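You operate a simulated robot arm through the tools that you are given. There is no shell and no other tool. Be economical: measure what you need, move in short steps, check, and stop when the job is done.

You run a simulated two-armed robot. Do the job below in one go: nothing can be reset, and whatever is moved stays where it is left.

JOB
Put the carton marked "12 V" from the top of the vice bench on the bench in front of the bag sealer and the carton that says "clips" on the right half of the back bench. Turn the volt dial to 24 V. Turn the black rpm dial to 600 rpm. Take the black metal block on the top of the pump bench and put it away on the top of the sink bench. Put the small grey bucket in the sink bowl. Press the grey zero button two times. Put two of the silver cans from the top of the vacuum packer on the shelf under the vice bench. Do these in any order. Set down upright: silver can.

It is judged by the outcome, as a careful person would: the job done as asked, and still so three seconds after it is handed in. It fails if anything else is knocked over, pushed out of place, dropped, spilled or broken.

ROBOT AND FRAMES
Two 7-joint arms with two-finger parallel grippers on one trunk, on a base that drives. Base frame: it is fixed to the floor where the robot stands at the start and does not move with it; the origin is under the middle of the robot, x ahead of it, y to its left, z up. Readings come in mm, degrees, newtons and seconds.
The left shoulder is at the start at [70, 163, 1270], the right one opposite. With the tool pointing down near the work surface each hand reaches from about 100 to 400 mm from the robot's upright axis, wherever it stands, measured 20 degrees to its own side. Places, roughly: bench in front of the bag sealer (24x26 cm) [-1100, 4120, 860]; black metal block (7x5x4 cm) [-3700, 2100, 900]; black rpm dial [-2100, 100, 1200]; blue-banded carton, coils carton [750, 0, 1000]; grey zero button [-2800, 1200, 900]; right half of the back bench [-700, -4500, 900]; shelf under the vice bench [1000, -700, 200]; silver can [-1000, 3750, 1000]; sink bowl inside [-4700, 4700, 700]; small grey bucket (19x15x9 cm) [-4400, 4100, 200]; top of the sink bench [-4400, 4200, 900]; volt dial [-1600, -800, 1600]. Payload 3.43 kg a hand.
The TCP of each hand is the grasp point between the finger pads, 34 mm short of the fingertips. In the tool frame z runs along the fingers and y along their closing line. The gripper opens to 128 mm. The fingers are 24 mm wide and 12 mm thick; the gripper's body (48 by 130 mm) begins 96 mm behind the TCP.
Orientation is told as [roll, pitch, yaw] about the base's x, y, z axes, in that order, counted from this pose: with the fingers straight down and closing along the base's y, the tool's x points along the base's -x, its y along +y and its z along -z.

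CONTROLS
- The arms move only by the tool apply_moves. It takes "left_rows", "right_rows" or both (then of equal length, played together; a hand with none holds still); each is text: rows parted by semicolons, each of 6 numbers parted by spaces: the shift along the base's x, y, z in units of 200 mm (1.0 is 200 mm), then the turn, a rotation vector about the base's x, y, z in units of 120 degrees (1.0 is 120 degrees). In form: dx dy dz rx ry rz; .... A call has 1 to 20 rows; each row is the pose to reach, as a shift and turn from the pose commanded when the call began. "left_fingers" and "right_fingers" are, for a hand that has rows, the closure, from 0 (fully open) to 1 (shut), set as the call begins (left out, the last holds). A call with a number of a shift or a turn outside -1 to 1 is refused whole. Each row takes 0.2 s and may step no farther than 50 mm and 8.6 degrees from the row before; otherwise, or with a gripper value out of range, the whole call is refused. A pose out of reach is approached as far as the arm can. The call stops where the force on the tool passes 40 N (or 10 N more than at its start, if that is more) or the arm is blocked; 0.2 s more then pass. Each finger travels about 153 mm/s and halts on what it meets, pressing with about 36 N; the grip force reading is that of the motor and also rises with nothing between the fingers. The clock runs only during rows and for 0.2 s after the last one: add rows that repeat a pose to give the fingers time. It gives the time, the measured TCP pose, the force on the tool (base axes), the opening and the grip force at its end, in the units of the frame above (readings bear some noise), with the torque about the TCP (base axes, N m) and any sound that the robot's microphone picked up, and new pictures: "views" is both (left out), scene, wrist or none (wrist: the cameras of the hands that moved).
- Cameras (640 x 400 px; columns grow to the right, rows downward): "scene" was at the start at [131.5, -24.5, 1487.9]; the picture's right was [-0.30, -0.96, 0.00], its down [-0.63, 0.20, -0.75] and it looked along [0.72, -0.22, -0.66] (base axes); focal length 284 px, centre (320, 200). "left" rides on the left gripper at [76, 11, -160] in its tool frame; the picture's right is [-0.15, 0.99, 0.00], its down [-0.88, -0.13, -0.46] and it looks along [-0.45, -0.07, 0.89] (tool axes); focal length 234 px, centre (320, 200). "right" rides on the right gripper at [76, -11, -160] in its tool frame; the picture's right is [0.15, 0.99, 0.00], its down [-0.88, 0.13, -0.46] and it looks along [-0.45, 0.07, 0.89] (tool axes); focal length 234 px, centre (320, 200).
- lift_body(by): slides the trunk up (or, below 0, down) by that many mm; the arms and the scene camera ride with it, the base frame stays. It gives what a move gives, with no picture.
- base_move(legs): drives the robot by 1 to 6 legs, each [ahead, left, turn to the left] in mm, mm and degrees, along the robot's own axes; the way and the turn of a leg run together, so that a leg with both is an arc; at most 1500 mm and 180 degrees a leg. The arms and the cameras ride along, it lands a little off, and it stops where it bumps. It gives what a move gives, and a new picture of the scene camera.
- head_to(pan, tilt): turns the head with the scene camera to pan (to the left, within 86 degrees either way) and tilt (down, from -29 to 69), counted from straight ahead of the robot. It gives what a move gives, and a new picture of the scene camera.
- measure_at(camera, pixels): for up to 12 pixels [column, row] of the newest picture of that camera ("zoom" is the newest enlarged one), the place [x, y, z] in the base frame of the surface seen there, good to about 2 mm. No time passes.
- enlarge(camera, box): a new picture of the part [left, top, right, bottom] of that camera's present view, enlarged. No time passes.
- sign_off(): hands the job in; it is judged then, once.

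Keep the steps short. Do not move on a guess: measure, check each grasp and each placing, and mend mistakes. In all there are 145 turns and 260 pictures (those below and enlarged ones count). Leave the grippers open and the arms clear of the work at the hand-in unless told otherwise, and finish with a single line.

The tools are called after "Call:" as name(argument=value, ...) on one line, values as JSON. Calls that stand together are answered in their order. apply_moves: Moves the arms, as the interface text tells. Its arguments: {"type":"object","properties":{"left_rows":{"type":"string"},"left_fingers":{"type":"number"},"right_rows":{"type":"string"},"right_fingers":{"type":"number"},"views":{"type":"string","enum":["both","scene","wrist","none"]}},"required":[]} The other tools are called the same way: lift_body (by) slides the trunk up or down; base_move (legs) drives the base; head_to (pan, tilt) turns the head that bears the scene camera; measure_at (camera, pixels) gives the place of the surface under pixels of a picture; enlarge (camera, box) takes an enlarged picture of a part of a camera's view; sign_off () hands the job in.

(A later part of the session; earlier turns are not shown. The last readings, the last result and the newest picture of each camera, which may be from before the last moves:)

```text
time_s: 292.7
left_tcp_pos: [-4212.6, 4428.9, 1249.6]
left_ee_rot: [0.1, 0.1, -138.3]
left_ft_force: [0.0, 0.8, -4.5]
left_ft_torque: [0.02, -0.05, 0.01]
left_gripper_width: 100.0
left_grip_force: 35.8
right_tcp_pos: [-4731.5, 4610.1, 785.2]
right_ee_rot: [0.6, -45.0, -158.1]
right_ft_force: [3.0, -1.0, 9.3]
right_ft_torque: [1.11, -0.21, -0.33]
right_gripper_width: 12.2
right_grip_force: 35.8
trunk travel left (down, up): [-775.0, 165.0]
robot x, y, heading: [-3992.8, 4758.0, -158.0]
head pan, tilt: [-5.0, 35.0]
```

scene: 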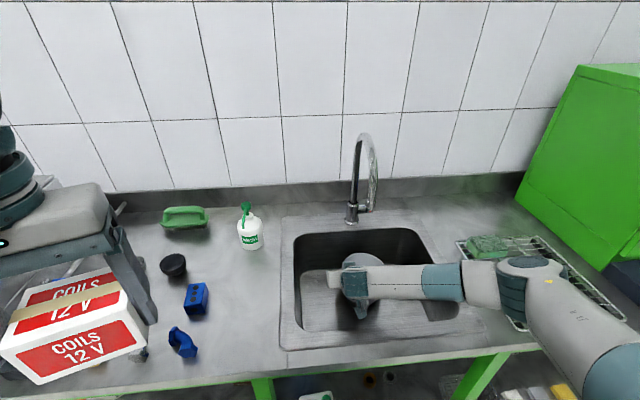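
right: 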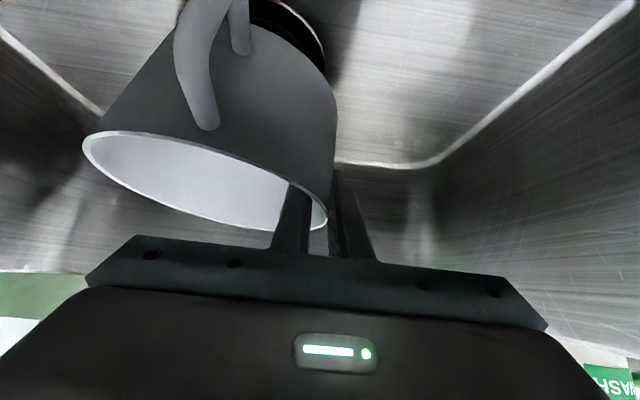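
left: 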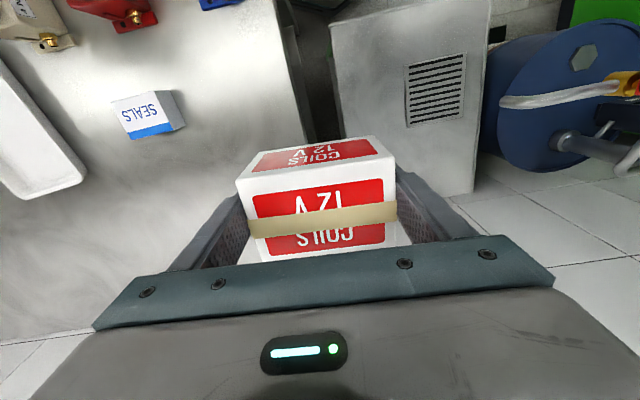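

Touching (9 N). Lower 6 mm more to let it settle flat, open moderately, and rise straight up.

Call:
apply_moves(right_rows="0 0 -0.015 0 0 0; 0 0 -0.03 0 0 0; 0 0 -0.03 0 0 0", views="none")

Call:
apply_moves(right_rows="0 0 0 0 0 0; 0 0 0 0 0 0; 0 0 0 0 0 0; 0 0 0.1 0 0 0; 0 0 0.25 0 0 0; 0 0 0.4 0 0 0; 0 0 0.6 0 0 0; 0.1 0.04 0.8 0 0 0; 0.2 0.08 1 0 0 0", right_fingers=0.65, views="both")

```text
time_s: 293.5
left_tcp_pos: [-4211.3, 4430.0, 1248.7]
left_ee_rot: [0.0, 0.1, -138.3]
left_ft_force: [0.1, 0.5, -4.8]
left_ft_torque: [-0.01, -0.04, 0.0]
left_gripper_width: 99.4
left_grip_force: 36.2
right_tcp_pos: [-4729.1, 4609.7, 780.9]
right_ee_rot: [0.5, -45.0, -158.0]
right_ft_force: [3.5, -6.5, 18.7]
right_ft_torque: [1.54, -0.87, -0.52]
right_gripper_width: 12.9
right_grip_force: 36.0
trunk travel left (down, up): [-775.0, 165.0]
robot x, y, heading: [-3994.3, 4762.2, -158.3]
head pan, tilt: [-5.0, 35.0]
```

```text
time_s: 295.5
left_tcp_pos: [-4212.5, 4429.7, 1248.8]
left_ee_rot: [0.2, 0.1, -138.3]
left_ft_force: [1.0, -0.8, -5.5]
left_ft_torque: [0.02, -0.06, 0.02]
left_gripper_width: 99.8
left_grip_force: 36.1
right_tcp_pos: [-4690.2, 4626.2, 979.5]
right_ee_rot: [0.4, -44.9, -158.1]
right_ft_force: [-0.9, 0.3, -0.2]
right_ft_torque: [-0.03, 0.0, -0.05]
right_gripper_width: 45.2
right_grip_force: 0.0
trunk travel left (down, up): [-775.0, 165.0]
robot x, y, heading: [-3991.9, 4762.7, -158.0]
head pan, tilt: [-5.0, 35.0]
```

scene: 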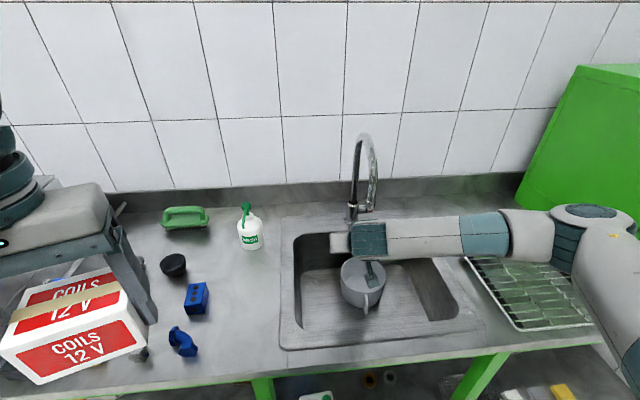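
right: 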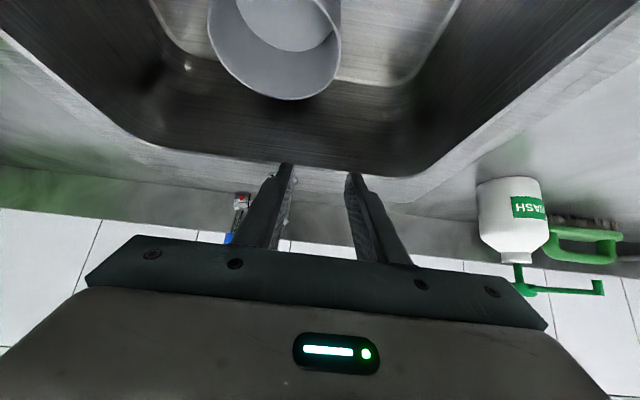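

The bucket stands in the bowl. Back off, bring the right hand down-pointing, and turn toward the bag-sealer bench.

Call:
base_move(legs=[[-550, 0, 0], [0, 0, 180], [500, -850, 0], [450, -850, 0]])

Call:
apply_moves(right_rows="0 0 0.1 -0.0234 0.0579 0; 0 0 0.2 -0.0469 0.1159 0; 0 0 0.3 -0.0703 0.1738 0; 0 0 0.4 -0.0937 0.2317 0; 0 0 0.5 -0.1172 0.2897 0; 0 0 0.6 -0.1406 0.3476 0", right_fingers=0, views="none")

Call:
head_to(pan=0, tilt=25)

```text
time_s: 315.3
left_tcp_pos: [-1752.0, 4077.3, 1248.8]
left_ee_rot: [0.1, 0.2, 41.4]
left_ft_force: [0.5, -0.2, -4.4]
left_ft_torque: [-0.03, 0.05, 0.01]
left_gripper_width: 99.8
left_grip_force: 35.8
right_tcp_pos: [-1274.8, 3878.4, 978.3]
right_ee_rot: [0.4, -45.0, 21.6]
right_ft_force: [0.3, -0.2, 1.4]
right_ft_torque: [-0.02, 0.01, 0.0]
right_gripper_width: 44.7
right_grip_force: 0.0
trunk travel left (down, up): [-775.0, 165.0]
robot x, y, heading: [-1971.0, 3747.7, 21.7]
head pan, tilt: [-5.0, 35.0]
```

scene: 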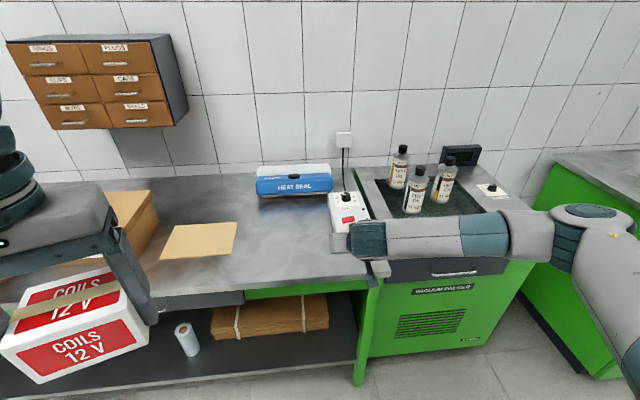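

```text
time_s: 316.7
left_tcp_pos: [-1750.6, 4079.2, 1249.0]
left_ee_rot: [0.0, 0.2, 41.4]
left_ft_force: [0.3, -0.2, -5.1]
left_ft_torque: [-0.06, 0.03, -0.01]
left_gripper_width: 99.8
left_grip_force: 36.0
right_tcp_pos: [-1275.3, 3878.5, 1097.4]
right_ee_rot: [0.1, 0.2, 21.7]
right_ft_force: [0.7, -0.1, 0.3]
right_ft_torque: [-0.03, 0.06, -0.03]
right_gripper_width: 128.0
right_grip_force: 0.0
trunk travel left (down, up): [-775.0, 165.0]
robot x, y, heading: [-1974.5, 3745.7, 21.9]
head pan, tilt: [-5.0, 35.0]
```

```text
time_s: 317.4
left_tcp_pos: [-1750.6, 4077.9, 1249.3]
left_ee_rot: [0.3, 0.2, 41.4]
left_ft_force: [0.2, -0.2, -4.2]
left_ft_torque: [-0.02, 0.03, -0.04]
left_gripper_width: 99.7
left_grip_force: 35.9
right_tcp_pos: [-1275.2, 3877.5, 1097.5]
right_ee_rot: [0.1, 0.1, 21.7]
right_ft_force: [0.1, -0.2, -0.1]
right_ft_torque: [-0.01, 0.0, -0.05]
right_gripper_width: 128.0
right_grip_force: 0.0
trunk travel left (down, up): [-775.0, 165.0]
robot x, y, heading: [-1973.0, 3747.2, 21.6]
head pan, tilt: [0.0, 25.0]
```

scene: 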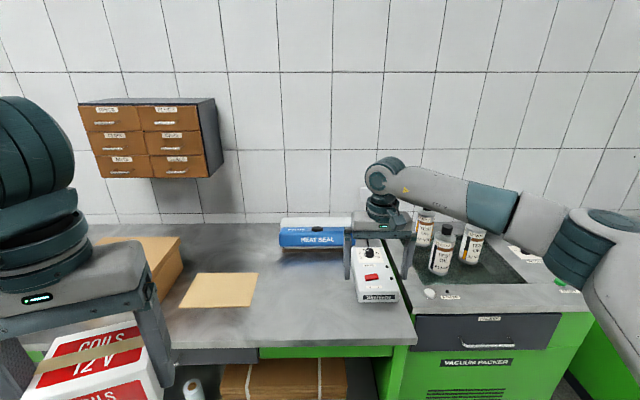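

The heat sealer is at (310,235); free bench in front of it about (305,295). Measure, and enlarge the cans.

Call:
measure_at(camera="scene", pixels=[[305, 290], [285, 250], [335, 250], [255, 290], [310, 320], [355, 295], [300, 340], [310, 262], [425, 240], [442, 270], [470, 260], [420, 290]])

Call:
enlarge(camera="scene", box=[390, 190, 540, 310])

```text
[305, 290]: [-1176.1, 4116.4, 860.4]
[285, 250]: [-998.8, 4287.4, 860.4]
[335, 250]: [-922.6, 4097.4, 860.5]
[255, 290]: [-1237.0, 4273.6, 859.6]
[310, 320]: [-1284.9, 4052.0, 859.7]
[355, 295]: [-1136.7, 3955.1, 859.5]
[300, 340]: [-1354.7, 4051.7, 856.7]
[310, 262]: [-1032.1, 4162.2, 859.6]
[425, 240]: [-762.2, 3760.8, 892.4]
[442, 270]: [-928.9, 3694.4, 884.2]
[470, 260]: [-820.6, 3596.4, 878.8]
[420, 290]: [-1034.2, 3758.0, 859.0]
```

```text
3.33 times, centred on (465, 250) of scene
```

zoom: 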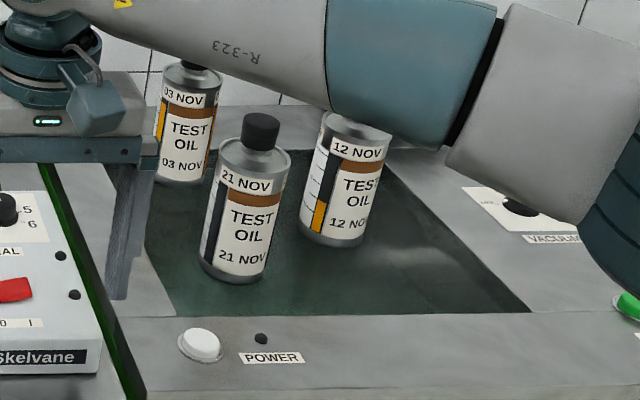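

Three identical TEST OIL cans. First place the coils carton at about (-1115,4120). Retract the right hand, then drive 330 ahead.

Call:
apply_moves(right_rows="-0.19 -0.08 0.1 0 0 0; -0.38 -0.16 0.2 0 0 0; -0.57 -0.23 0.3 0 0 0; -0.76 -0.31 0.4 0 0 0; -0.95 -0.39 0.5 0 0 0", left_rows="0 0 0 0 0 -0.04; 0 0 0 0 0 -0.08; 0 0 0 0 0 -0.12; 0 0 0 0 0 -0.16; 0 0 0 0 0 -0.16", views="none")

Call:
base_move(legs=[[330, -60, 0]])

```text
time_s: 318.6
left_tcp_pos: [-1751.3, 4077.2, 1248.1]
left_ee_rot: [0.2, 0.1, 22.1]
left_ft_force: [-0.1, 0.4, -5.5]
left_ft_torque: [0.0, 0.06, 0.02]
left_gripper_width: 99.6
left_grip_force: 36.2
right_tcp_pos: [-1465.4, 3799.8, 1200.7]
right_ee_rot: [0.1, 0.1, 21.6]
right_ft_force: [-0.5, 0.2, 0.0]
right_ft_torque: [0.01, -0.04, 0.0]
right_gripper_width: 128.3
right_grip_force: 0.0
trunk travel left (down, up): [-775.0, 165.0]
robot x, y, heading: [-1973.9, 3750.1, 21.7]
head pan, tilt: [0.0, 25.0]
```

```text
time_s: 320.9
left_tcp_pos: [-1422.4, 4143.8, 1248.7]
left_ee_rot: [0.1, 0.1, 22.2]
left_ft_force: [-0.1, -0.6, -4.4]
left_ft_torque: [-0.02, 0.08, 0.0]
left_gripper_width: 99.8
left_grip_force: 36.3
right_tcp_pos: [-1136.2, 3866.5, 1201.1]
right_ee_rot: [0.0, 0.1, 21.7]
right_ft_force: [-0.4, 0.6, 0.3]
right_ft_torque: [-0.02, 0.01, -0.03]
right_gripper_width: 127.9
right_grip_force: 0.1
trunk travel left (down, up): [-775.0, 165.0]
robot x, y, heading: [-1642.9, 3817.3, 21.6]
head pan, tilt: [0.0, 25.0]
```

scene: 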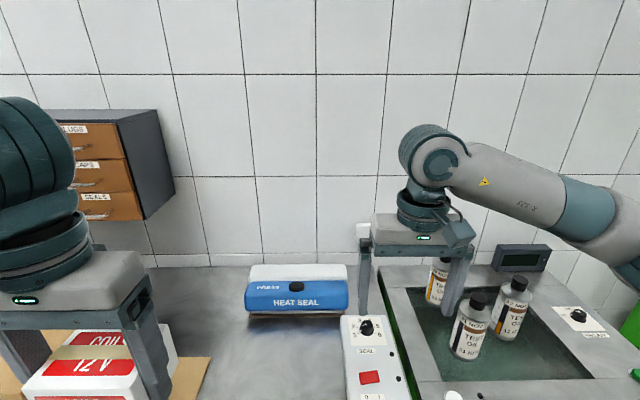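

Move the left hand over the spot in two calls, stopping at z≈925.

Call:
apply_moves(left_rows="0.2 -0.015 -0.1 0 0 0; 0.4 -0.03 -0.2 0 0 0; 0.6 -0.05 -0.3 0 0 0; 0.8 -0.065 -0.4 0 0 0; 1 -0.08 -0.5 0 0 0", views="none")

Call:
apply_moves(left_rows="0.18 -0.015 -0.1 0 0 0; 0.36 -0.03 -0.25 0 0 0; 0.535 -0.04 -0.4 0 0 0; 0.535 -0.04 -0.6 0 0 0; 0.535 -0.04 -0.8 0 0 0; 0.535 -0.04 -0.95 0 0 0; 0.535 -0.04 -1 0 0 0; 0.535 -0.04 -1 0 0 0", views="both")

```text
time_s: 322.1
left_tcp_pos: [-1218.6, 4128.7, 1147.0]
left_ee_rot: [0.2, 0.2, 22.2]
left_ft_force: [0.1, -0.2, -4.1]
left_ft_torque: [0.01, 0.04, 0.02]
left_gripper_width: 99.7
left_grip_force: 36.0
right_tcp_pos: [-1133.6, 3866.7, 1199.7]
right_ee_rot: [0.2, 0.2, 21.6]
right_ft_force: [0.4, 0.3, 0.1]
right_ft_torque: [0.01, -0.01, 0.0]
right_gripper_width: 128.2
right_grip_force: 0.0
trunk travel left (down, up): [-775.0, 165.0]
robot x, y, heading: [-1644.6, 3814.7, 21.6]
head pan, tilt: [0.0, 25.0]
```

```text
time_s: 323.9
left_tcp_pos: [-1114.2, 4120.4, 947.1]
left_ee_rot: [0.1, 0.2, 22.2]
left_ft_force: [0.4, 0.9, -4.3]
left_ft_torque: [0.0, 0.09, 0.01]
left_gripper_width: 100.0
left_grip_force: 36.5
right_tcp_pos: [-1133.9, 3865.8, 1200.3]
right_ee_rot: [0.0, 0.1, 21.7]
right_ft_force: [-0.2, 0.8, 0.0]
right_ft_torque: [-0.01, 0.01, -0.02]
right_gripper_width: 127.7
right_grip_force: 0.1
trunk travel left (down, up): [-775.0, 165.0]
robot x, y, heading: [-1645.8, 3815.9, 21.8]
head pan, tilt: [0.0, 25.0]
```

scene: 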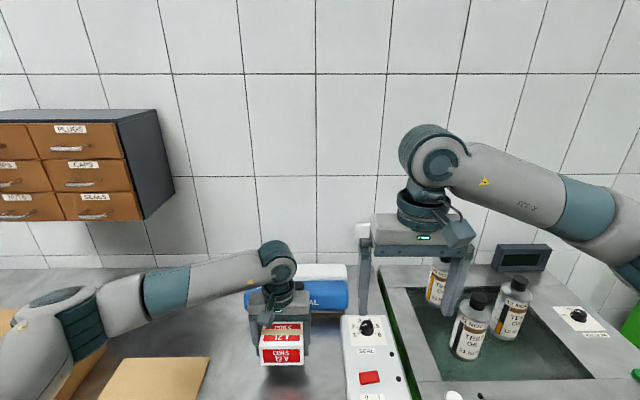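
left: 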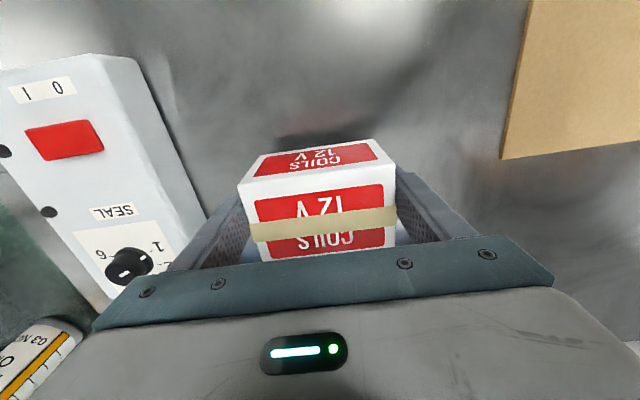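

Call:
measure_at(camera="left", pixels=[[195, 200], [175, 150], [150, 90], [200, 225], [505, 150]])

Call:
apply_moves(left_rows="-0.03 0.07 -0.08 0 0 0; -0.03 0.07 -0.15 0 0 0; -0.03 0.07 -0.19 0 0 0; -0.03 0.07 -0.21 0 0 0; -0.03 0.07 -0.225 0 0 0; -0.03 0.07 -0.235 0 0 0; -0.03 0.07 -0.235 0 0 0", views="none")

```text
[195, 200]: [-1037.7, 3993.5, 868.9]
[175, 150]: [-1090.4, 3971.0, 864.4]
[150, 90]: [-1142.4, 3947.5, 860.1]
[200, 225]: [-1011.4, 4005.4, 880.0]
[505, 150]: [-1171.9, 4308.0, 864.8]
```

```text
time_s: 325.5
left_tcp_pos: [-1121.1, 4134.8, 902.3]
left_ee_rot: [0.1, 0.1, 22.1]
left_ft_force: [0.2, 0.3, 1.3]
left_ft_torque: [-0.13, -0.35, 0.07]
left_gripper_width: 100.0
left_grip_force: 36.1
right_tcp_pos: [-1136.9, 3866.9, 1202.1]
right_ee_rot: [0.1, 0.1, 21.7]
right_ft_force: [0.0, 0.1, -0.1]
right_ft_torque: [-0.02, 0.03, -0.02]
right_gripper_width: 128.2
right_grip_force: 0.0
trunk travel left (down, up): [-775.0, 165.0]
robot x, y, heading: [-1644.1, 3816.5, 21.8]
head pan, tilt: [0.0, 25.0]
```

Contact made (force rose by 5.6 N). Open, rise, and retract the left hand.

Call:
apply_moves(left_rows="0 0 0 0 0 0; 0 0 0 0 0 0; 0 0 0 0 0 0; 0 0 0.15 0 0 0; 0 0 0.35 0 0 0; 0 0 0.6 0 0 0; 0 0 0.8 0 0 0; 0 0 1 0 0 0", left_fingers=0, views="both")

```text
time_s: 327.3
left_tcp_pos: [-1121.0, 4134.4, 1102.6]
left_ee_rot: [0.2, 0.1, 22.2]
left_ft_force: [-0.3, 0.4, -0.4]
left_ft_torque: [0.01, 0.02, -0.01]
left_gripper_width: 128.1
left_grip_force: 0.0
right_tcp_pos: [-1137.3, 3865.6, 1201.6]
right_ee_rot: [0.1, 0.2, 21.7]
right_ft_force: [0.5, 0.7, -0.1]
right_ft_torque: [-0.01, -0.03, -0.03]
right_gripper_width: 127.8
right_grip_force: 0.1
trunk travel left (down, up): [-775.0, 165.0]
robot x, y, heading: [-1641.8, 3813.2, 21.7]
head pan, tilt: [0.0, 25.0]
```

scene: 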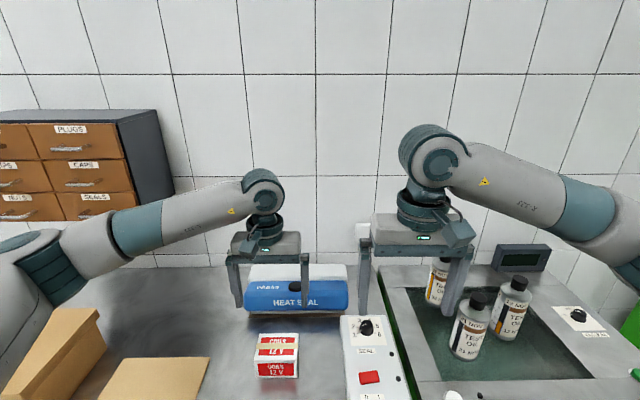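
left: 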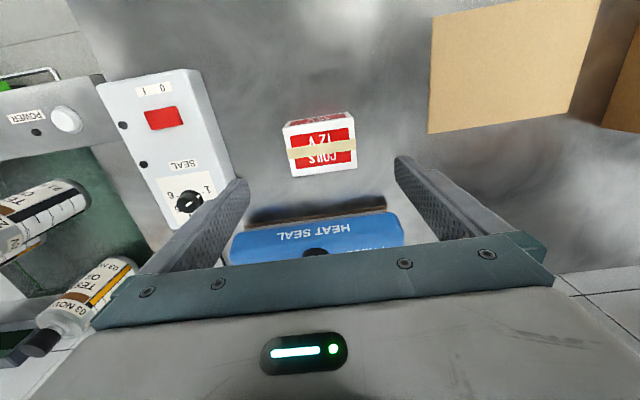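

Coils carton stands in front of the sealer. Retract and raise the left hand, then shift the base right in front of the vacuum packer.

Call:
apply_moves(left_rows="-0.15 -0.06 0.1 0 0 0; -0.3 -0.12 0.2 0 0 0; -0.45 -0.18 0.3 0 0 0; -0.6 -0.24 0.4 0 0 0; -0.75 -0.3 0.5 0 0 0; -0.9 -0.36 0.5 0 0 0", right_rows="-0.1 -0.04 0 0 0 0; -0.2 -0.08 0 0 0 0; -0.3 -0.12 0 0 0 0; -0.3 -0.12 0 0 0 0; -0.3 -0.12 0 0 0 0; -0.3 -0.12 0 0 0 0", views="none")

Call:
base_move(legs=[[-63, -528, 0]])

Call:
head_to(pan=5, tilt=35)

```text
time_s: 328.7
left_tcp_pos: [-1301.2, 4060.2, 1200.6]
left_ee_rot: [0.2, 0.1, 22.2]
left_ft_force: [0.0, 0.7, -0.9]
left_ft_torque: [0.0, -0.04, 0.0]
left_gripper_width: 127.8
left_grip_force: 0.1
right_tcp_pos: [-1195.9, 3841.5, 1201.2]
right_ee_rot: [0.1, 0.1, 21.6]
right_ft_force: [0.1, -1.0, 0.2]
right_ft_torque: [0.0, 0.04, -0.02]
right_gripper_width: 127.9
right_grip_force: 0.2
trunk travel left (down, up): [-775.0, 165.0]
robot x, y, heading: [-1643.9, 3817.8, 21.6]
head pan, tilt: [0.0, 25.0]
```

```text
time_s: 331.7
left_tcp_pos: [-1167.2, 3557.0, 1200.4]
left_ee_rot: [0.2, 0.2, 22.2]
left_ft_force: [-0.2, 0.6, 0.4]
left_ft_torque: [-0.02, -0.03, 0.02]
left_gripper_width: 127.9
left_grip_force: 0.1
right_tcp_pos: [-1061.7, 3337.2, 1201.0]
right_ee_rot: [0.1, 0.1, 21.7]
right_ft_force: [-0.7, -0.6, -1.0]
right_ft_torque: [0.0, 0.0, -0.03]
right_gripper_width: 127.9
right_grip_force: 0.0
trunk travel left (down, up): [-775.0, 165.0]
robot x, y, heading: [-1509.6, 3307.9, 21.6]
head pan, tilt: [0.0, 25.0]
```

scene: 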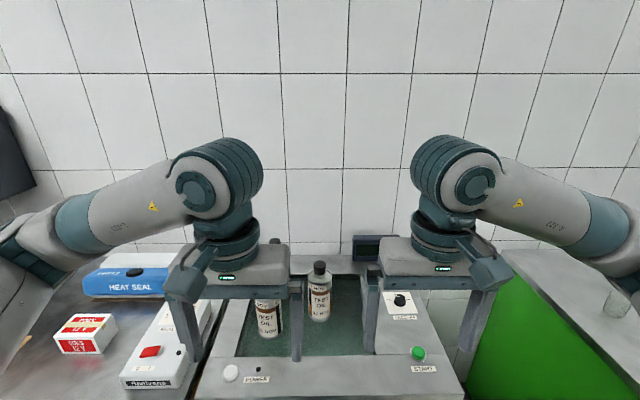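

```text
time_s: 332.4
left_tcp_pos: [-1167.0, 3556.7, 1200.9]
left_ee_rot: [0.2, 0.1, 22.3]
left_ft_force: [-0.4, -0.7, 0.0]
left_ft_torque: [0.03, -0.03, 0.01]
left_gripper_width: 128.1
left_grip_force: 0.1
right_tcp_pos: [-1061.0, 3337.0, 1200.5]
right_ee_rot: [0.2, 0.0, 21.8]
right_ft_force: [1.7, 0.1, 0.1]
right_ft_torque: [0.0, 0.01, -0.04]
right_gripper_width: 128.1
right_grip_force: 0.0
trunk travel left (down, up): [-775.0, 165.0]
robot x, y, heading: [-1509.4, 3309.2, 21.7]
head pan, tilt: [5.0, 35.0]
```

scene: 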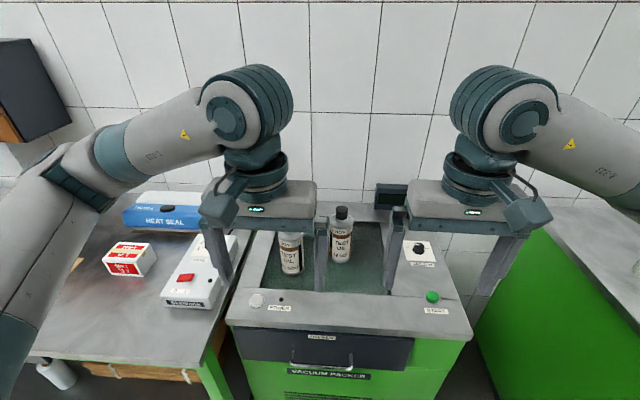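

Measure both visible cans, and tilt both hands 45° forward together.

Call:
enlarge(camera="scene", box=[260, 195, 380, 295])

Call:
measure_at(camera="scene", pixels=[[280, 260], [290, 260], [300, 260], [290, 272], [332, 240], [341, 240], [350, 240], [341, 212], [341, 262], [290, 236], [300, 300], [280, 325]])

Call:
apply_moves(left_rows="0 0 0 0.0232 -0.0581 0; 0 0 0 0.0463 -0.1161 0; 0 0 0 0.0695 -0.1742 0; 0 0 0 0.0927 -0.2323 0; 0 0 0 0.1158 -0.2903 0; 0 0 0 0.139 -0.3484 0; 0 0 0 0.139 -0.3484 0", right_rows="0 0 0 0.0232 -0.0581 0; 0 0 0 0.0463 -0.1161 0; 0 0 0 0.0695 -0.1742 0; 0 0 0 0.0927 -0.2323 0; 0 0 0 0.1158 -0.2903 0; 0 0 0 0.139 -0.3484 0; 0 0 0 0.139 -0.3484 0", views="both")

```text
4.00 times, centred on (320, 245) of scene
```

zoom: 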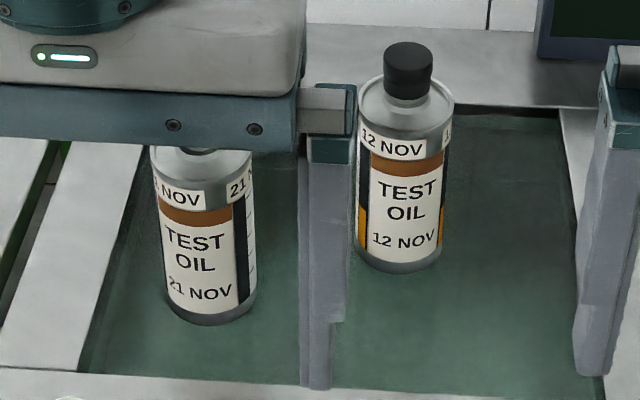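

```text
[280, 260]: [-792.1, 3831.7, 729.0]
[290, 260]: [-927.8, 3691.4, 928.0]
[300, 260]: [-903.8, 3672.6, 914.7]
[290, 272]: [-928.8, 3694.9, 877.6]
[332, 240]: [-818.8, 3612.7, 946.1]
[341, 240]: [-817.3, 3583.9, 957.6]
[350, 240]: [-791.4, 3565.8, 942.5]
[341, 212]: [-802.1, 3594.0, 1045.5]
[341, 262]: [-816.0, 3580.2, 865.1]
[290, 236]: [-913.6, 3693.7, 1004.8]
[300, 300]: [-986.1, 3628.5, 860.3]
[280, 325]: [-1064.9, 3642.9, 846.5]
```

```text
time_s: 334.0
left_tcp_pos: [-1096.3, 3535.4, 1226.5]
left_ee_rot: [-0.3, -44.8, 22.5]
left_ft_force: [-0.3, 2.6, -1.0]
left_ft_torque: [-0.08, -0.04, -0.04]
left_gripper_width: 126.7
left_grip_force: 0.0
left hand out of reach, approached as far as the arm can: row 4, 5, 6, 7
right_tcp_pos: [-1008.6, 3397.6, 1229.8]
right_ee_rot: [0.0, -44.9, 21.8]
right_ft_force: [-0.9, -2.7, 1.0]
right_ft_torque: [0.19, 0.1, 0.28]
right_gripper_width: 126.5
right_grip_force: 0.1
right hand out of reach, approached as far as the arm can: row 4, 5, 6, 7
trunk travel left (down, up): [-775.0, 165.0]
robot x, y, heading: [-1512.7, 3309.6, 21.4]
head pan, tilt: [5.0, 35.0]
```

scene: 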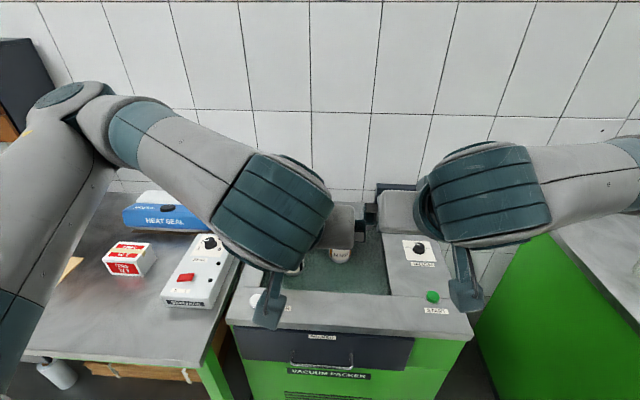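
right: 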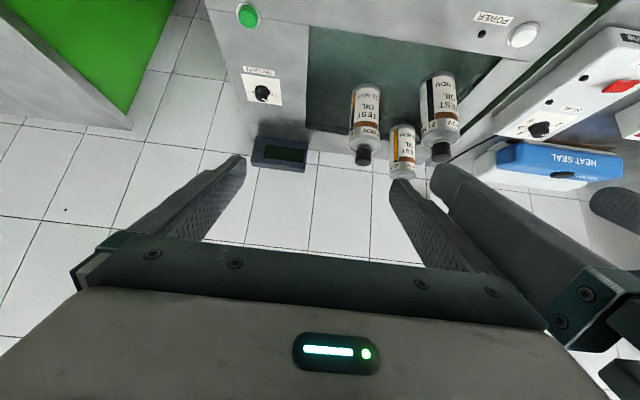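
left: 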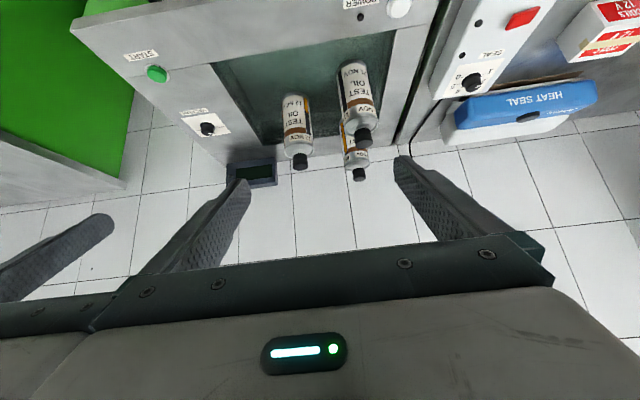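

The hands came close to each other. Move the right hand 190 mm to the right while the left goes to its pre-grasp for can A (centre ≈(-902,3709)).

Call:
apply_moves(right_rows="0.07 -0.18 0 0 0 0; 0.14 -0.36 0 0 0 0; 0.21 -0.54 0 0 0 0; 0.28 -0.72 0 0 0 0; 0.35 -0.88 0 0 0 0; 0.35 -0.88 0 0 0 0; 0.35 -0.88 0 0 0 0; 0.35 -0.88 0 0 0 0; 0.35 -0.88 0 0 0 0", left_rows="0.05 0.2 0 0 0 0; 0.15 0.4 0 0 0 0; 0.3 0.58 -0.05 0 0 0; 0.45 0.7 -0.15 0 0 0; 0.55 0.725 -0.35 0 0 0; 0.61 0.725 -0.55 0 0 0; 0.61 0.725 -0.78 0 0 0; 0.61 0.725 -1 0 0 0; 0.61 0.725 -1 0 0 0", left_fingers=0.2, right_fingers=0.2, views="both")

```text
time_s: 336.0
left_tcp_pos: [-973.2, 3680.6, 1027.4]
left_ee_rot: [-0.5, -44.9, 22.6]
left_ft_force: [0.1, -0.1, -0.5]
left_ft_torque: [0.05, 0.01, 0.01]
left_gripper_width: 102.4
left_grip_force: 0.1
right_tcp_pos: [-915.2, 3227.5, 1239.2]
right_ee_rot: [0.1, -44.8, 21.8]
right_ft_force: [-0.5, 0.0, 0.2]
right_ft_torque: [-0.04, 0.01, 0.0]
right_gripper_width: 102.6
right_grip_force: 0.1
right hand out of reach, approached as far as the arm can: row 1, 2, 3, 4, 5, 6, 7, 8, 9
trunk travel left (down, up): [-775.0, 165.0]
robot x, y, heading: [-1510.6, 3306.6, 21.5]
head pan, tilt: [5.0, 35.0]
```

scene: 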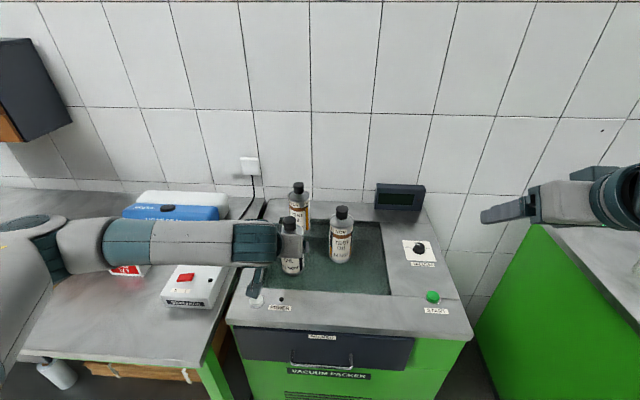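
right: 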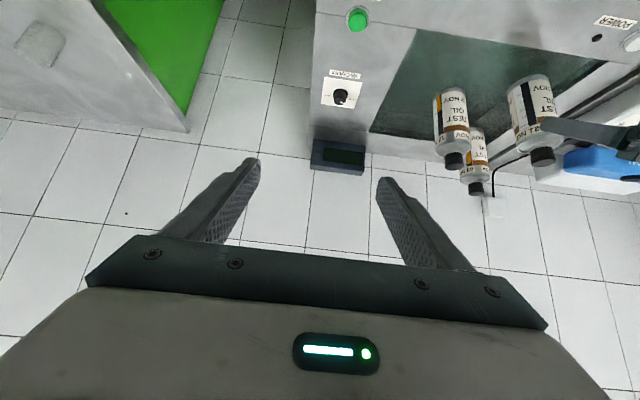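
left: 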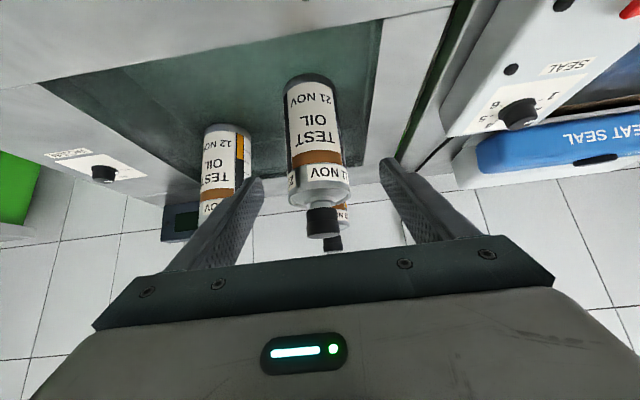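

Can A is centred between the left fingers. Advance onto it, and close.

Call:
apply_moves(left_rows="0.09 0.036 -0.11 0 0 0; 0.18 0.071 -0.22 0 0 0; 0.27 0.107 -0.33 0 0 0; 0.355 0.142 -0.437 0 0 0; 0.355 0.142 -0.437 0 0 0", views="wrist")

Call:
apply_moves(left_rows="0 0 0 0 0 0; 0 0 0 0 0 0; 0 0 0 0 0 0; 0 0 0 0 0 0", left_fingers=1, views="none")

Call:
apply_moves(left_rows="0 0 0.05 0 0 0; 0 0 0.1 0 0 0; 0 0 0.15 0 0 0; 0 0 0.15 0 0 0", views="wrist")

```text
time_s: 337.2
left_tcp_pos: [-904.0, 3709.4, 940.5]
left_ee_rot: [-0.4, -44.9, 22.4]
left_ft_force: [-0.9, 0.0, 0.8]
left_ft_torque: [-0.05, 0.0, 0.01]
left_gripper_width: 102.5
left_grip_force: 0.1
right_tcp_pos: [-915.9, 3225.9, 1239.7]
right_ee_rot: [0.2, -44.9, 21.8]
right_ft_force: [-0.3, -0.1, 0.1]
right_ft_torque: [0.01, 0.03, 0.01]
right_gripper_width: 102.5
right_grip_force: 0.0
trunk travel left (down, up): [-775.0, 165.0]
robot x, y, heading: [-1506.5, 3311.7, 21.9]
head pan, tilt: [5.0, 35.0]
```

left: 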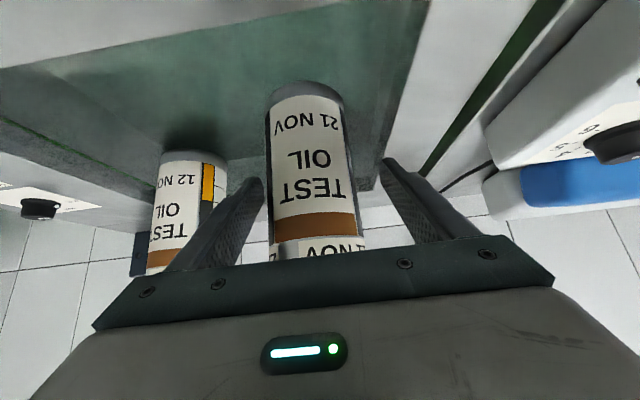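

```text
time_s: 338.2
left_tcp_pos: [-903.1, 3708.4, 940.4]
left_ee_rot: [-0.4, -44.9, 22.5]
left_ft_force: [0.7, -0.4, 1.9]
left_ft_torque: [0.14, -0.05, -0.05]
left_gripper_width: 68.6
left_grip_force: 35.8
right_tcp_pos: [-915.9, 3225.9, 1240.6]
right_ee_rot: [0.1, -44.9, 21.7]
right_ft_force: [-0.1, -0.9, 0.7]
right_ft_torque: [-0.01, 0.01, -0.01]
right_gripper_width: 102.3
right_grip_force: 0.0
trunk travel left (down, up): [-775.0, 165.0]
robot x, y, heading: [-1512.2, 3309.5, 21.9]
head pan, tilt: [5.0, 35.0]
```

```text
time_s: 339.2
left_tcp_pos: [-902.9, 3708.8, 970.0]
left_ee_rot: [-0.5, -44.7, 22.4]
left_ft_force: [0.1, 0.5, -1.1]
left_ft_torque: [0.01, -0.02, 0.03]
left_gripper_width: 69.1
left_grip_force: 36.1
right_tcp_pos: [-915.7, 3225.3, 1238.9]
right_ee_rot: [0.1, -44.9, 21.8]
right_ft_force: [0.5, 0.4, 0.1]
right_ft_torque: [0.02, 0.04, -0.01]
right_gripper_width: 102.6
right_grip_force: 0.1
trunk travel left (down, up): [-775.0, 165.0]
robot x, y, heading: [-1509.1, 3308.8, 21.9]
head pan, tilt: [5.0, 35.0]
```

left: 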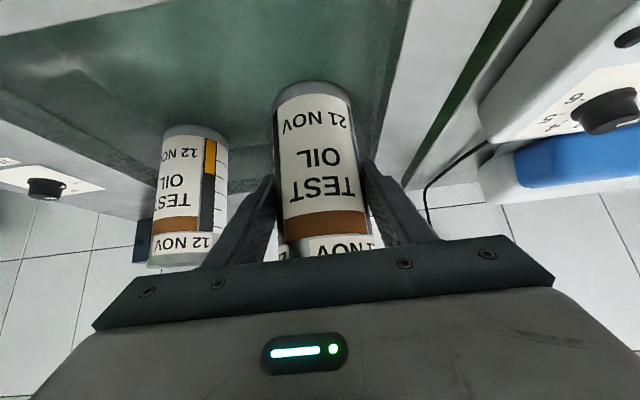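

Can A is held. Raise it, draw back, shift the base a little left/ahead, and bring the right hand in front of can B.

Call:
apply_moves(left_rows="0 0 0.12 0 0 0; 0 0 0.24 0 0 0; 0 0 0.36 0 0 0; 0 0 0.48 0 0 0; 0 0 0.6 0 0 0; -0.16 -0.06 0.6 0 0 0; -0.32 -0.12 0.6 0 0 0; -0.48 -0.18 0.6 0 0 0; -0.64 -0.24 0.6 0 0 0; -0.8 -0.3 0.6 0 0 0; -0.88 -0.35 0.6 0 0 0", views="none")

Call:
base_move(legs=[[60, 130, 0]])

Call:
apply_moves(right_rows="0.05 0.2 0 0 0 0; 0.1 0.4 0 0 0 0; 0.15 0.6 -0.1 0 0 0; 0.2 0.8 -0.2 0 0 0; 0.24 0.98 -0.35 0 0 0; 0.24 0.98 -0.6 0 0 0; 0.24 0.98 -0.8 0 0 0; 0.24 0.98 -1 0 0 0; 0.24 0.98 -1 0 0 0", views="both")

```text
time_s: 341.6
left_tcp_pos: [-1071.1, 3638.3, 1089.8]
left_ee_rot: [-0.3, -44.8, 22.5]
left_ft_force: [0.0, 0.0, -0.9]
left_ft_torque: [-0.02, 0.05, 0.06]
left_gripper_width: 68.7
left_grip_force: 36.4
left hand out of reach, approached as far as the arm can: row 11
right_tcp_pos: [-913.5, 3225.2, 1238.5]
right_ee_rot: [0.1, -44.8, 21.7]
right_ft_force: [-0.8, 0.6, -0.3]
right_ft_torque: [0.0, -0.03, 0.03]
right_gripper_width: 102.3
right_grip_force: 0.0
trunk travel left (down, up): [-775.0, 165.0]
robot x, y, heading: [-1511.5, 3307.0, 22.0]
head pan, tilt: [5.0, 35.0]
```

```text
time_s: 343.0
left_tcp_pos: [-1064.1, 3779.5, 1089.6]
left_ee_rot: [-0.2, -44.8, 22.5]
left_ft_force: [0.2, -0.1, -1.0]
left_ft_torque: [0.01, 0.0, 0.0]
left_gripper_width: 69.0
left_grip_force: 35.8
right_tcp_pos: [-909.1, 3367.0, 1240.4]
right_ee_rot: [0.3, -44.8, 21.7]
right_ft_force: [-0.7, -0.4, 0.7]
right_ft_torque: [0.01, -0.01, 0.03]
right_gripper_width: 102.6
right_grip_force: 0.1
trunk travel left (down, up): [-775.0, 165.0]
robot x, y, heading: [-1501.4, 3454.7, 22.0]
head pan, tilt: [5.0, 35.0]
```

scene: 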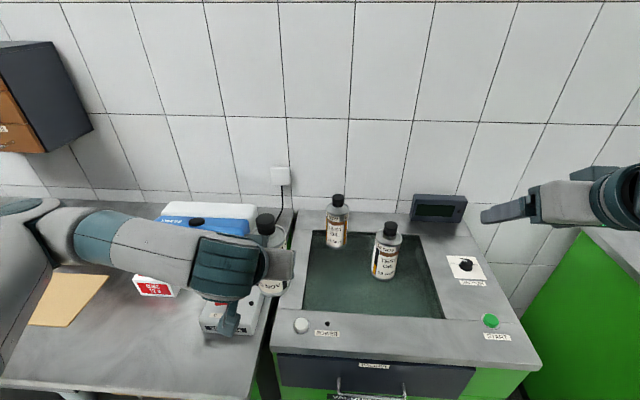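

```text
time_s: 345.0
left_tcp_pos: [-1063.2, 3782.5, 1090.6]
left_ee_rot: [-0.3, -44.8, 22.5]
left_ft_force: [-0.3, 0.5, -1.0]
left_ft_torque: [0.0, -0.04, 0.01]
left_gripper_width: 68.8
left_grip_force: 36.0
right_tcp_pos: [-862.0, 3563.9, 1037.8]
right_ee_rot: [0.1, -44.8, 21.8]
right_ft_force: [-0.3, -0.1, -0.5]
right_ft_torque: [-0.01, 0.01, 0.03]
right_gripper_width: 102.2
right_grip_force: 0.0
trunk travel left (down, up): [-775.0, 165.0]
robot x, y, heading: [-1503.8, 3455.7, 21.9]
head pan, tilt: [5.0, 35.0]
```

scene: 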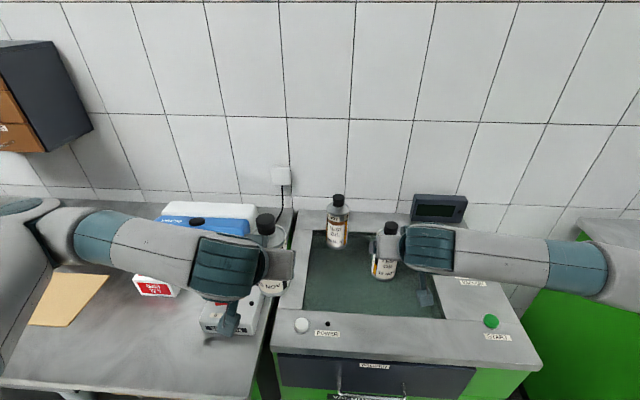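
right: 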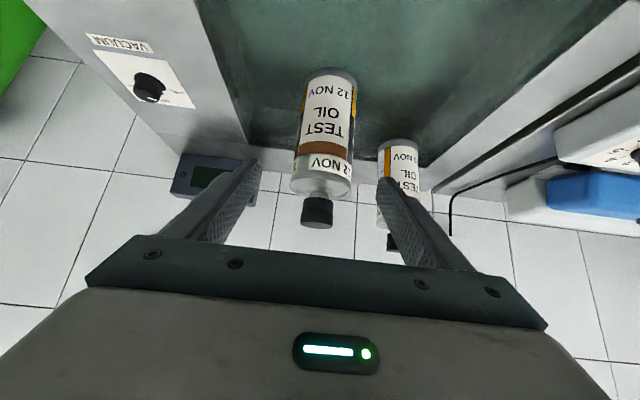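

Can B is centred. Advance, close and lift.

Call:
apply_moves(right_rows="0.09 0.042 -0.12 0 0 0; 0.18 0.085 -0.24 0 0 0; 0.28 0.127 -0.37 0 0 0; 0.37 0.165 -0.49 0 0 0; 0.37 0.165 -0.49 0 0 0", views="none")

Call:
apply_moves(right_rows="0 0 0 0 0 0; 0 0 0 0 0 0; 0 0 0 0 0 0; 0 0 0 0 0 0", right_fingers=1, views="wrist")

Call:
apply_moves(right_rows="0 0 0.1 0 0 0; 0 0 0.2 0 0 0; 0 0 0.32 0 0 0; 0 0 0.44 0 0 0; 0 0 0.56 0 0 0; 0 0 0.68 0 0 0; -0.16 -0.06 0.75 0 0 0; -0.32 -0.12 0.75 0 0 0; -0.48 -0.18 0.75 0 0 0; -0.64 -0.24 0.75 0 0 0", views="wrist")

```text
time_s: 346.2
left_tcp_pos: [-1065.0, 3781.5, 1091.6]
left_ee_rot: [-0.3, -44.7, 22.5]
left_ft_force: [-0.2, 0.2, -0.6]
left_ft_torque: [0.01, -0.02, 0.01]
left_gripper_width: 68.8
left_grip_force: 35.6
right_tcp_pos: [-785.4, 3597.5, 940.6]
right_ee_rot: [0.1, -44.8, 21.8]
right_ft_force: [-0.1, 0.5, -0.2]
right_ft_torque: [0.02, 0.01, 0.05]
right_gripper_width: 102.3
right_grip_force: 0.1
trunk travel left (down, up): [-775.0, 165.0]
robot x, y, heading: [-1502.9, 3448.8, 21.9]
head pan, tilt: [5.0, 35.0]
```

```text
time_s: 347.2
left_tcp_pos: [-1064.1, 3782.0, 1090.5]
left_ee_rot: [-0.3, -44.9, 22.5]
left_ft_force: [0.7, -0.5, -0.2]
left_ft_torque: [0.0, -0.01, 0.02]
left_gripper_width: 68.9
left_grip_force: 35.8
right_tcp_pos: [-784.8, 3598.9, 942.4]
right_ee_rot: [0.2, -44.8, 21.9]
right_ft_force: [-0.7, 0.6, 0.2]
right_ft_torque: [0.0, -0.09, 0.03]
right_gripper_width: 69.3
right_grip_force: 35.1
trunk travel left (down, up): [-775.0, 165.0]
robot x, y, heading: [-1501.5, 3452.1, 21.8]
head pan, tilt: [5.0, 35.0]
```

right: 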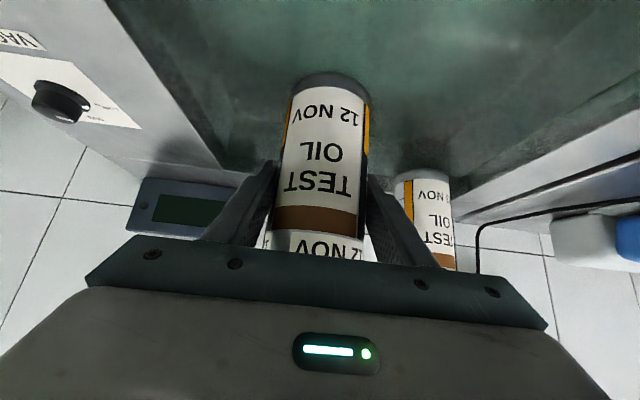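

```text
time_s: 349.4
left_tcp_pos: [-1064.5, 3781.3, 1089.7]
left_ee_rot: [-0.4, -44.8, 22.5]
left_ft_force: [-0.3, -0.4, -1.4]
left_ft_torque: [0.02, 0.04, 0.0]
left_gripper_width: 68.5
left_grip_force: 36.7
right_tcp_pos: [-915.8, 3549.3, 1092.3]
right_ee_rot: [0.1, -44.8, 21.8]
right_ft_force: [0.0, -0.4, -3.5]
right_ft_torque: [0.03, -0.05, 0.03]
right_gripper_width: 69.0
right_grip_force: 36.4
trunk travel left (down, up): [-775.0, 165.0]
robot x, y, heading: [-1506.8, 3451.9, 21.8]
head pan, tilt: [5.0, 35.0]
```

right: 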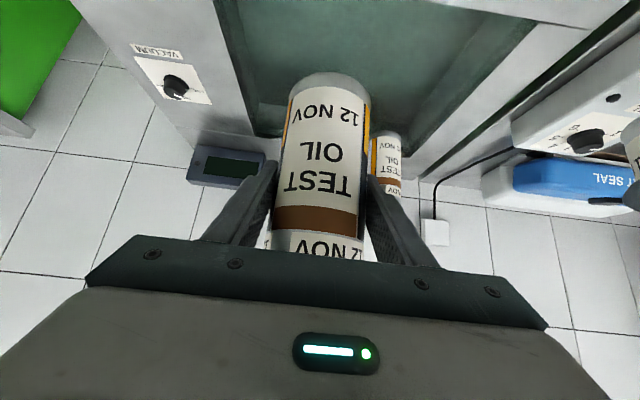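

Both cans held. Drive to the vice bench: back out, turn, cross the room.

Call:
base_move(legs=[[-600, 0, 0], [0, 0, -112], [1265, 532, 0], [1265, 532, 0], [0, 0, 90], [375, -700, 0]])

Call:
base_move(legs=[[100, -700, 0]])

Call:
head_to(pan=0, tilt=45)

```text
time_s: 378.0
left_tcp_pos: [-136.5, 109.3, 1088.9]
left_ee_rot: [-0.3, -44.6, -0.4]
left_ft_force: [0.3, 0.7, -0.2]
left_ft_torque: [0.01, 0.04, 0.01]
left_gripper_width: 68.7
left_grip_force: 35.6
right_tcp_pos: [-89.7, -162.7, 1093.2]
right_ee_rot: [0.0, -44.9, -1.1]
right_ft_force: [-0.2, 0.4, -2.4]
right_ft_torque: [-0.04, -0.01, 0.02]
right_gripper_width: 69.7
right_grip_force: 36.0
trunk travel left (down, up): [-775.0, 165.0]
robot x, y, heading: [-670.4, -24.7, -1.2]
head pan, tilt: [5.0, 35.0]
```

scene: 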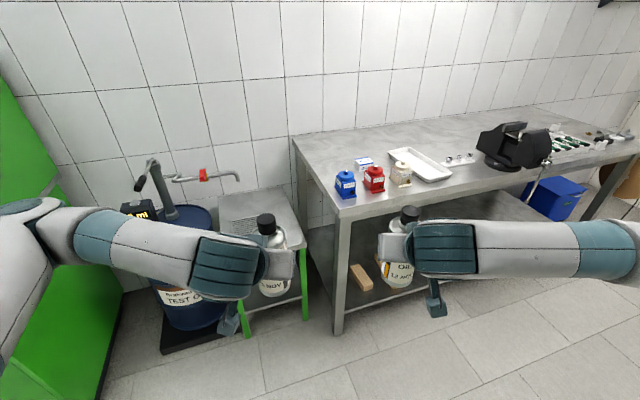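

```text
time_s: 381.9
left_tcp_pos: [-49.2, -596.5, 1089.7]
left_ee_rot: [-0.3, -44.7, -0.3]
left_ft_force: [-0.1, 0.6, -0.8]
left_ft_torque: [-0.02, 0.0, 0.02]
left_gripper_width: 68.7
left_grip_force: 35.9
right_tcp_pos: [-3.1, -868.8, 1091.9]
right_ee_rot: [0.1, -44.8, -1.1]
right_ft_force: [-0.5, -0.6, -2.7]
right_ft_torque: [0.01, 0.01, -0.01]
right_gripper_width: 69.4
right_grip_force: 35.9
trunk travel left (down, up): [-775.0, 165.0]
robot x, y, heading: [-582.4, -733.8, -1.0]
head pan, tilt: [5.0, 35.0]
```

scene: 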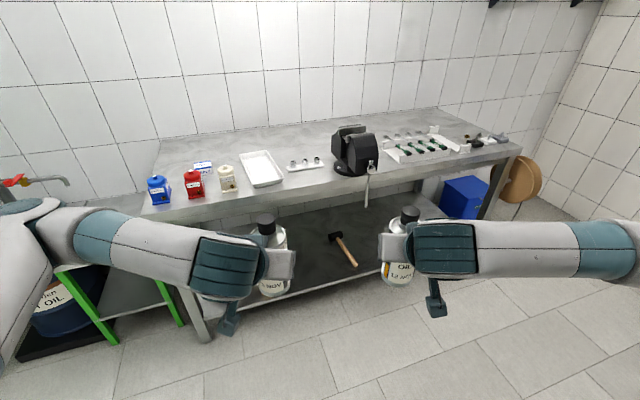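

```text
time_s: 382.6
left_tcp_pos: [-49.4, -597.5, 1089.2]
left_ee_rot: [-0.4, -44.7, -0.4]
left_ft_force: [-1.5, 0.6, -1.0]
left_ft_torque: [0.0, 0.0, -0.01]
left_gripper_width: 68.7
left_grip_force: 36.3
right_tcp_pos: [-3.1, -869.6, 1091.2]
right_ee_rot: [0.1, -44.8, -1.0]
right_ft_force: [-0.2, 0.4, -3.2]
right_ft_torque: [0.0, -0.02, -0.04]
right_gripper_width: 69.7
right_grip_force: 36.0
trunk travel left (down, up): [-775.0, 165.0]
robot x, y, heading: [-584.6, -730.4, -0.9]
head pan, tilt: [0.0, 45.0]
```

scene: 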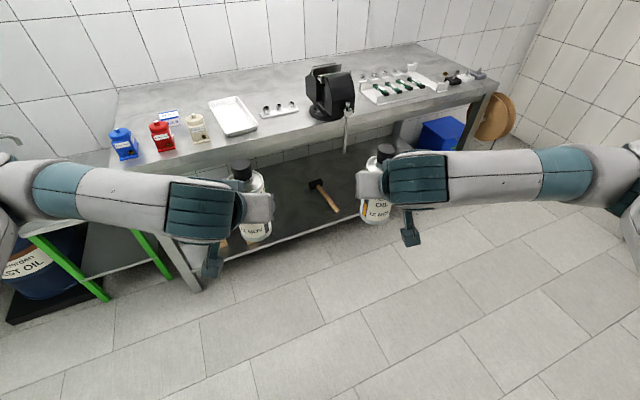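

Measure the shelf surface, its front edge, and the bench edge.

Call:
measure_at(camera="scene", pixels=[[290, 190], [310, 225], [290, 235], [350, 200], [345, 170], [322, 195], [190, 160], [300, 135], [440, 100], [410, 195], [195, 285], [280, 170]])

Call:
enlarge(camera="scene", box=[200, 120, 440, 270])

```text
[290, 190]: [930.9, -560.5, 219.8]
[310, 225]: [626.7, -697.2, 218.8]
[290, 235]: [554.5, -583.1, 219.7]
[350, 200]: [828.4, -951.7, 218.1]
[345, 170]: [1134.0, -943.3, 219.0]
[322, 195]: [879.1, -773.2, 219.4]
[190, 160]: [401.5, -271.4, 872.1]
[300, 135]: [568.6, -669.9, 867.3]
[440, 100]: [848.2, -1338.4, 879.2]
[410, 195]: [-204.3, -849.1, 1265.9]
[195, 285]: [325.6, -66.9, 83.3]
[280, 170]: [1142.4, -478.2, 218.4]
```

```text
2.67 times, centred on (320, 195) of scene
```

zoom: 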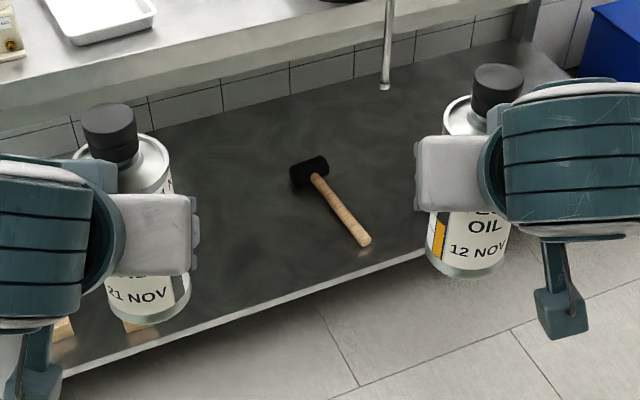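

The bench faces heading ≈22.7°; shelf z=219, mallet head at (879,-773). Plan: cans at d=735 and 955 along the shelf, ~125 mm inside its edge. Turn and approach, and measure blocks and the vice handle.

Call:
measure_at(camera="scene", pixels=[[347, 145], [347, 120], [337, 210], [224, 246], [253, 243], [312, 186], [318, 184]])

Call:
base_move(legs=[[0, 0, 23.7], [392, -397, 0]])

```text
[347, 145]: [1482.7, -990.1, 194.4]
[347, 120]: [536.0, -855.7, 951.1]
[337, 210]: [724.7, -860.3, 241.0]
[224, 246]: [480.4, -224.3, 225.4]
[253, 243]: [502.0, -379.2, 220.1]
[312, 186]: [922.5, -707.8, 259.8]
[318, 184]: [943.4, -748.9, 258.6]
```

```text
time_s: 387.1
left_tcp_pos: [365.0, -612.5, 1090.0]
left_ee_rot: [-0.5, -44.8, 23.3]
left_ft_force: [0.1, -0.6, -1.3]
left_ft_torque: [-0.01, 0.01, 0.0]
left_gripper_width: 68.8
left_grip_force: 36.3
right_tcp_pos: [517.5, -842.1, 1092.9]
right_ee_rot: [0.1, -45.0, 22.7]
right_ft_force: [-13.1, 13.2, 4.4]
right_ft_torque: [1.18, 1.0, 0.14]
right_gripper_width: 69.9
right_grip_force: 36.0
trunk travel left (down, up): [-775.0, 165.0]
robot x, y, heading: [-65.4, -949.2, 22.7]
head pan, tilt: [0.0, 45.0]
```

scene: 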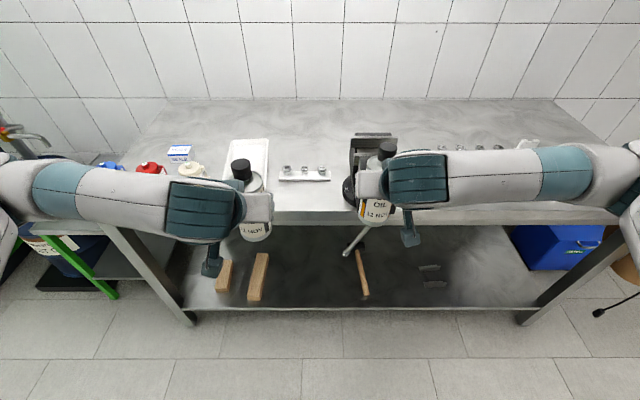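

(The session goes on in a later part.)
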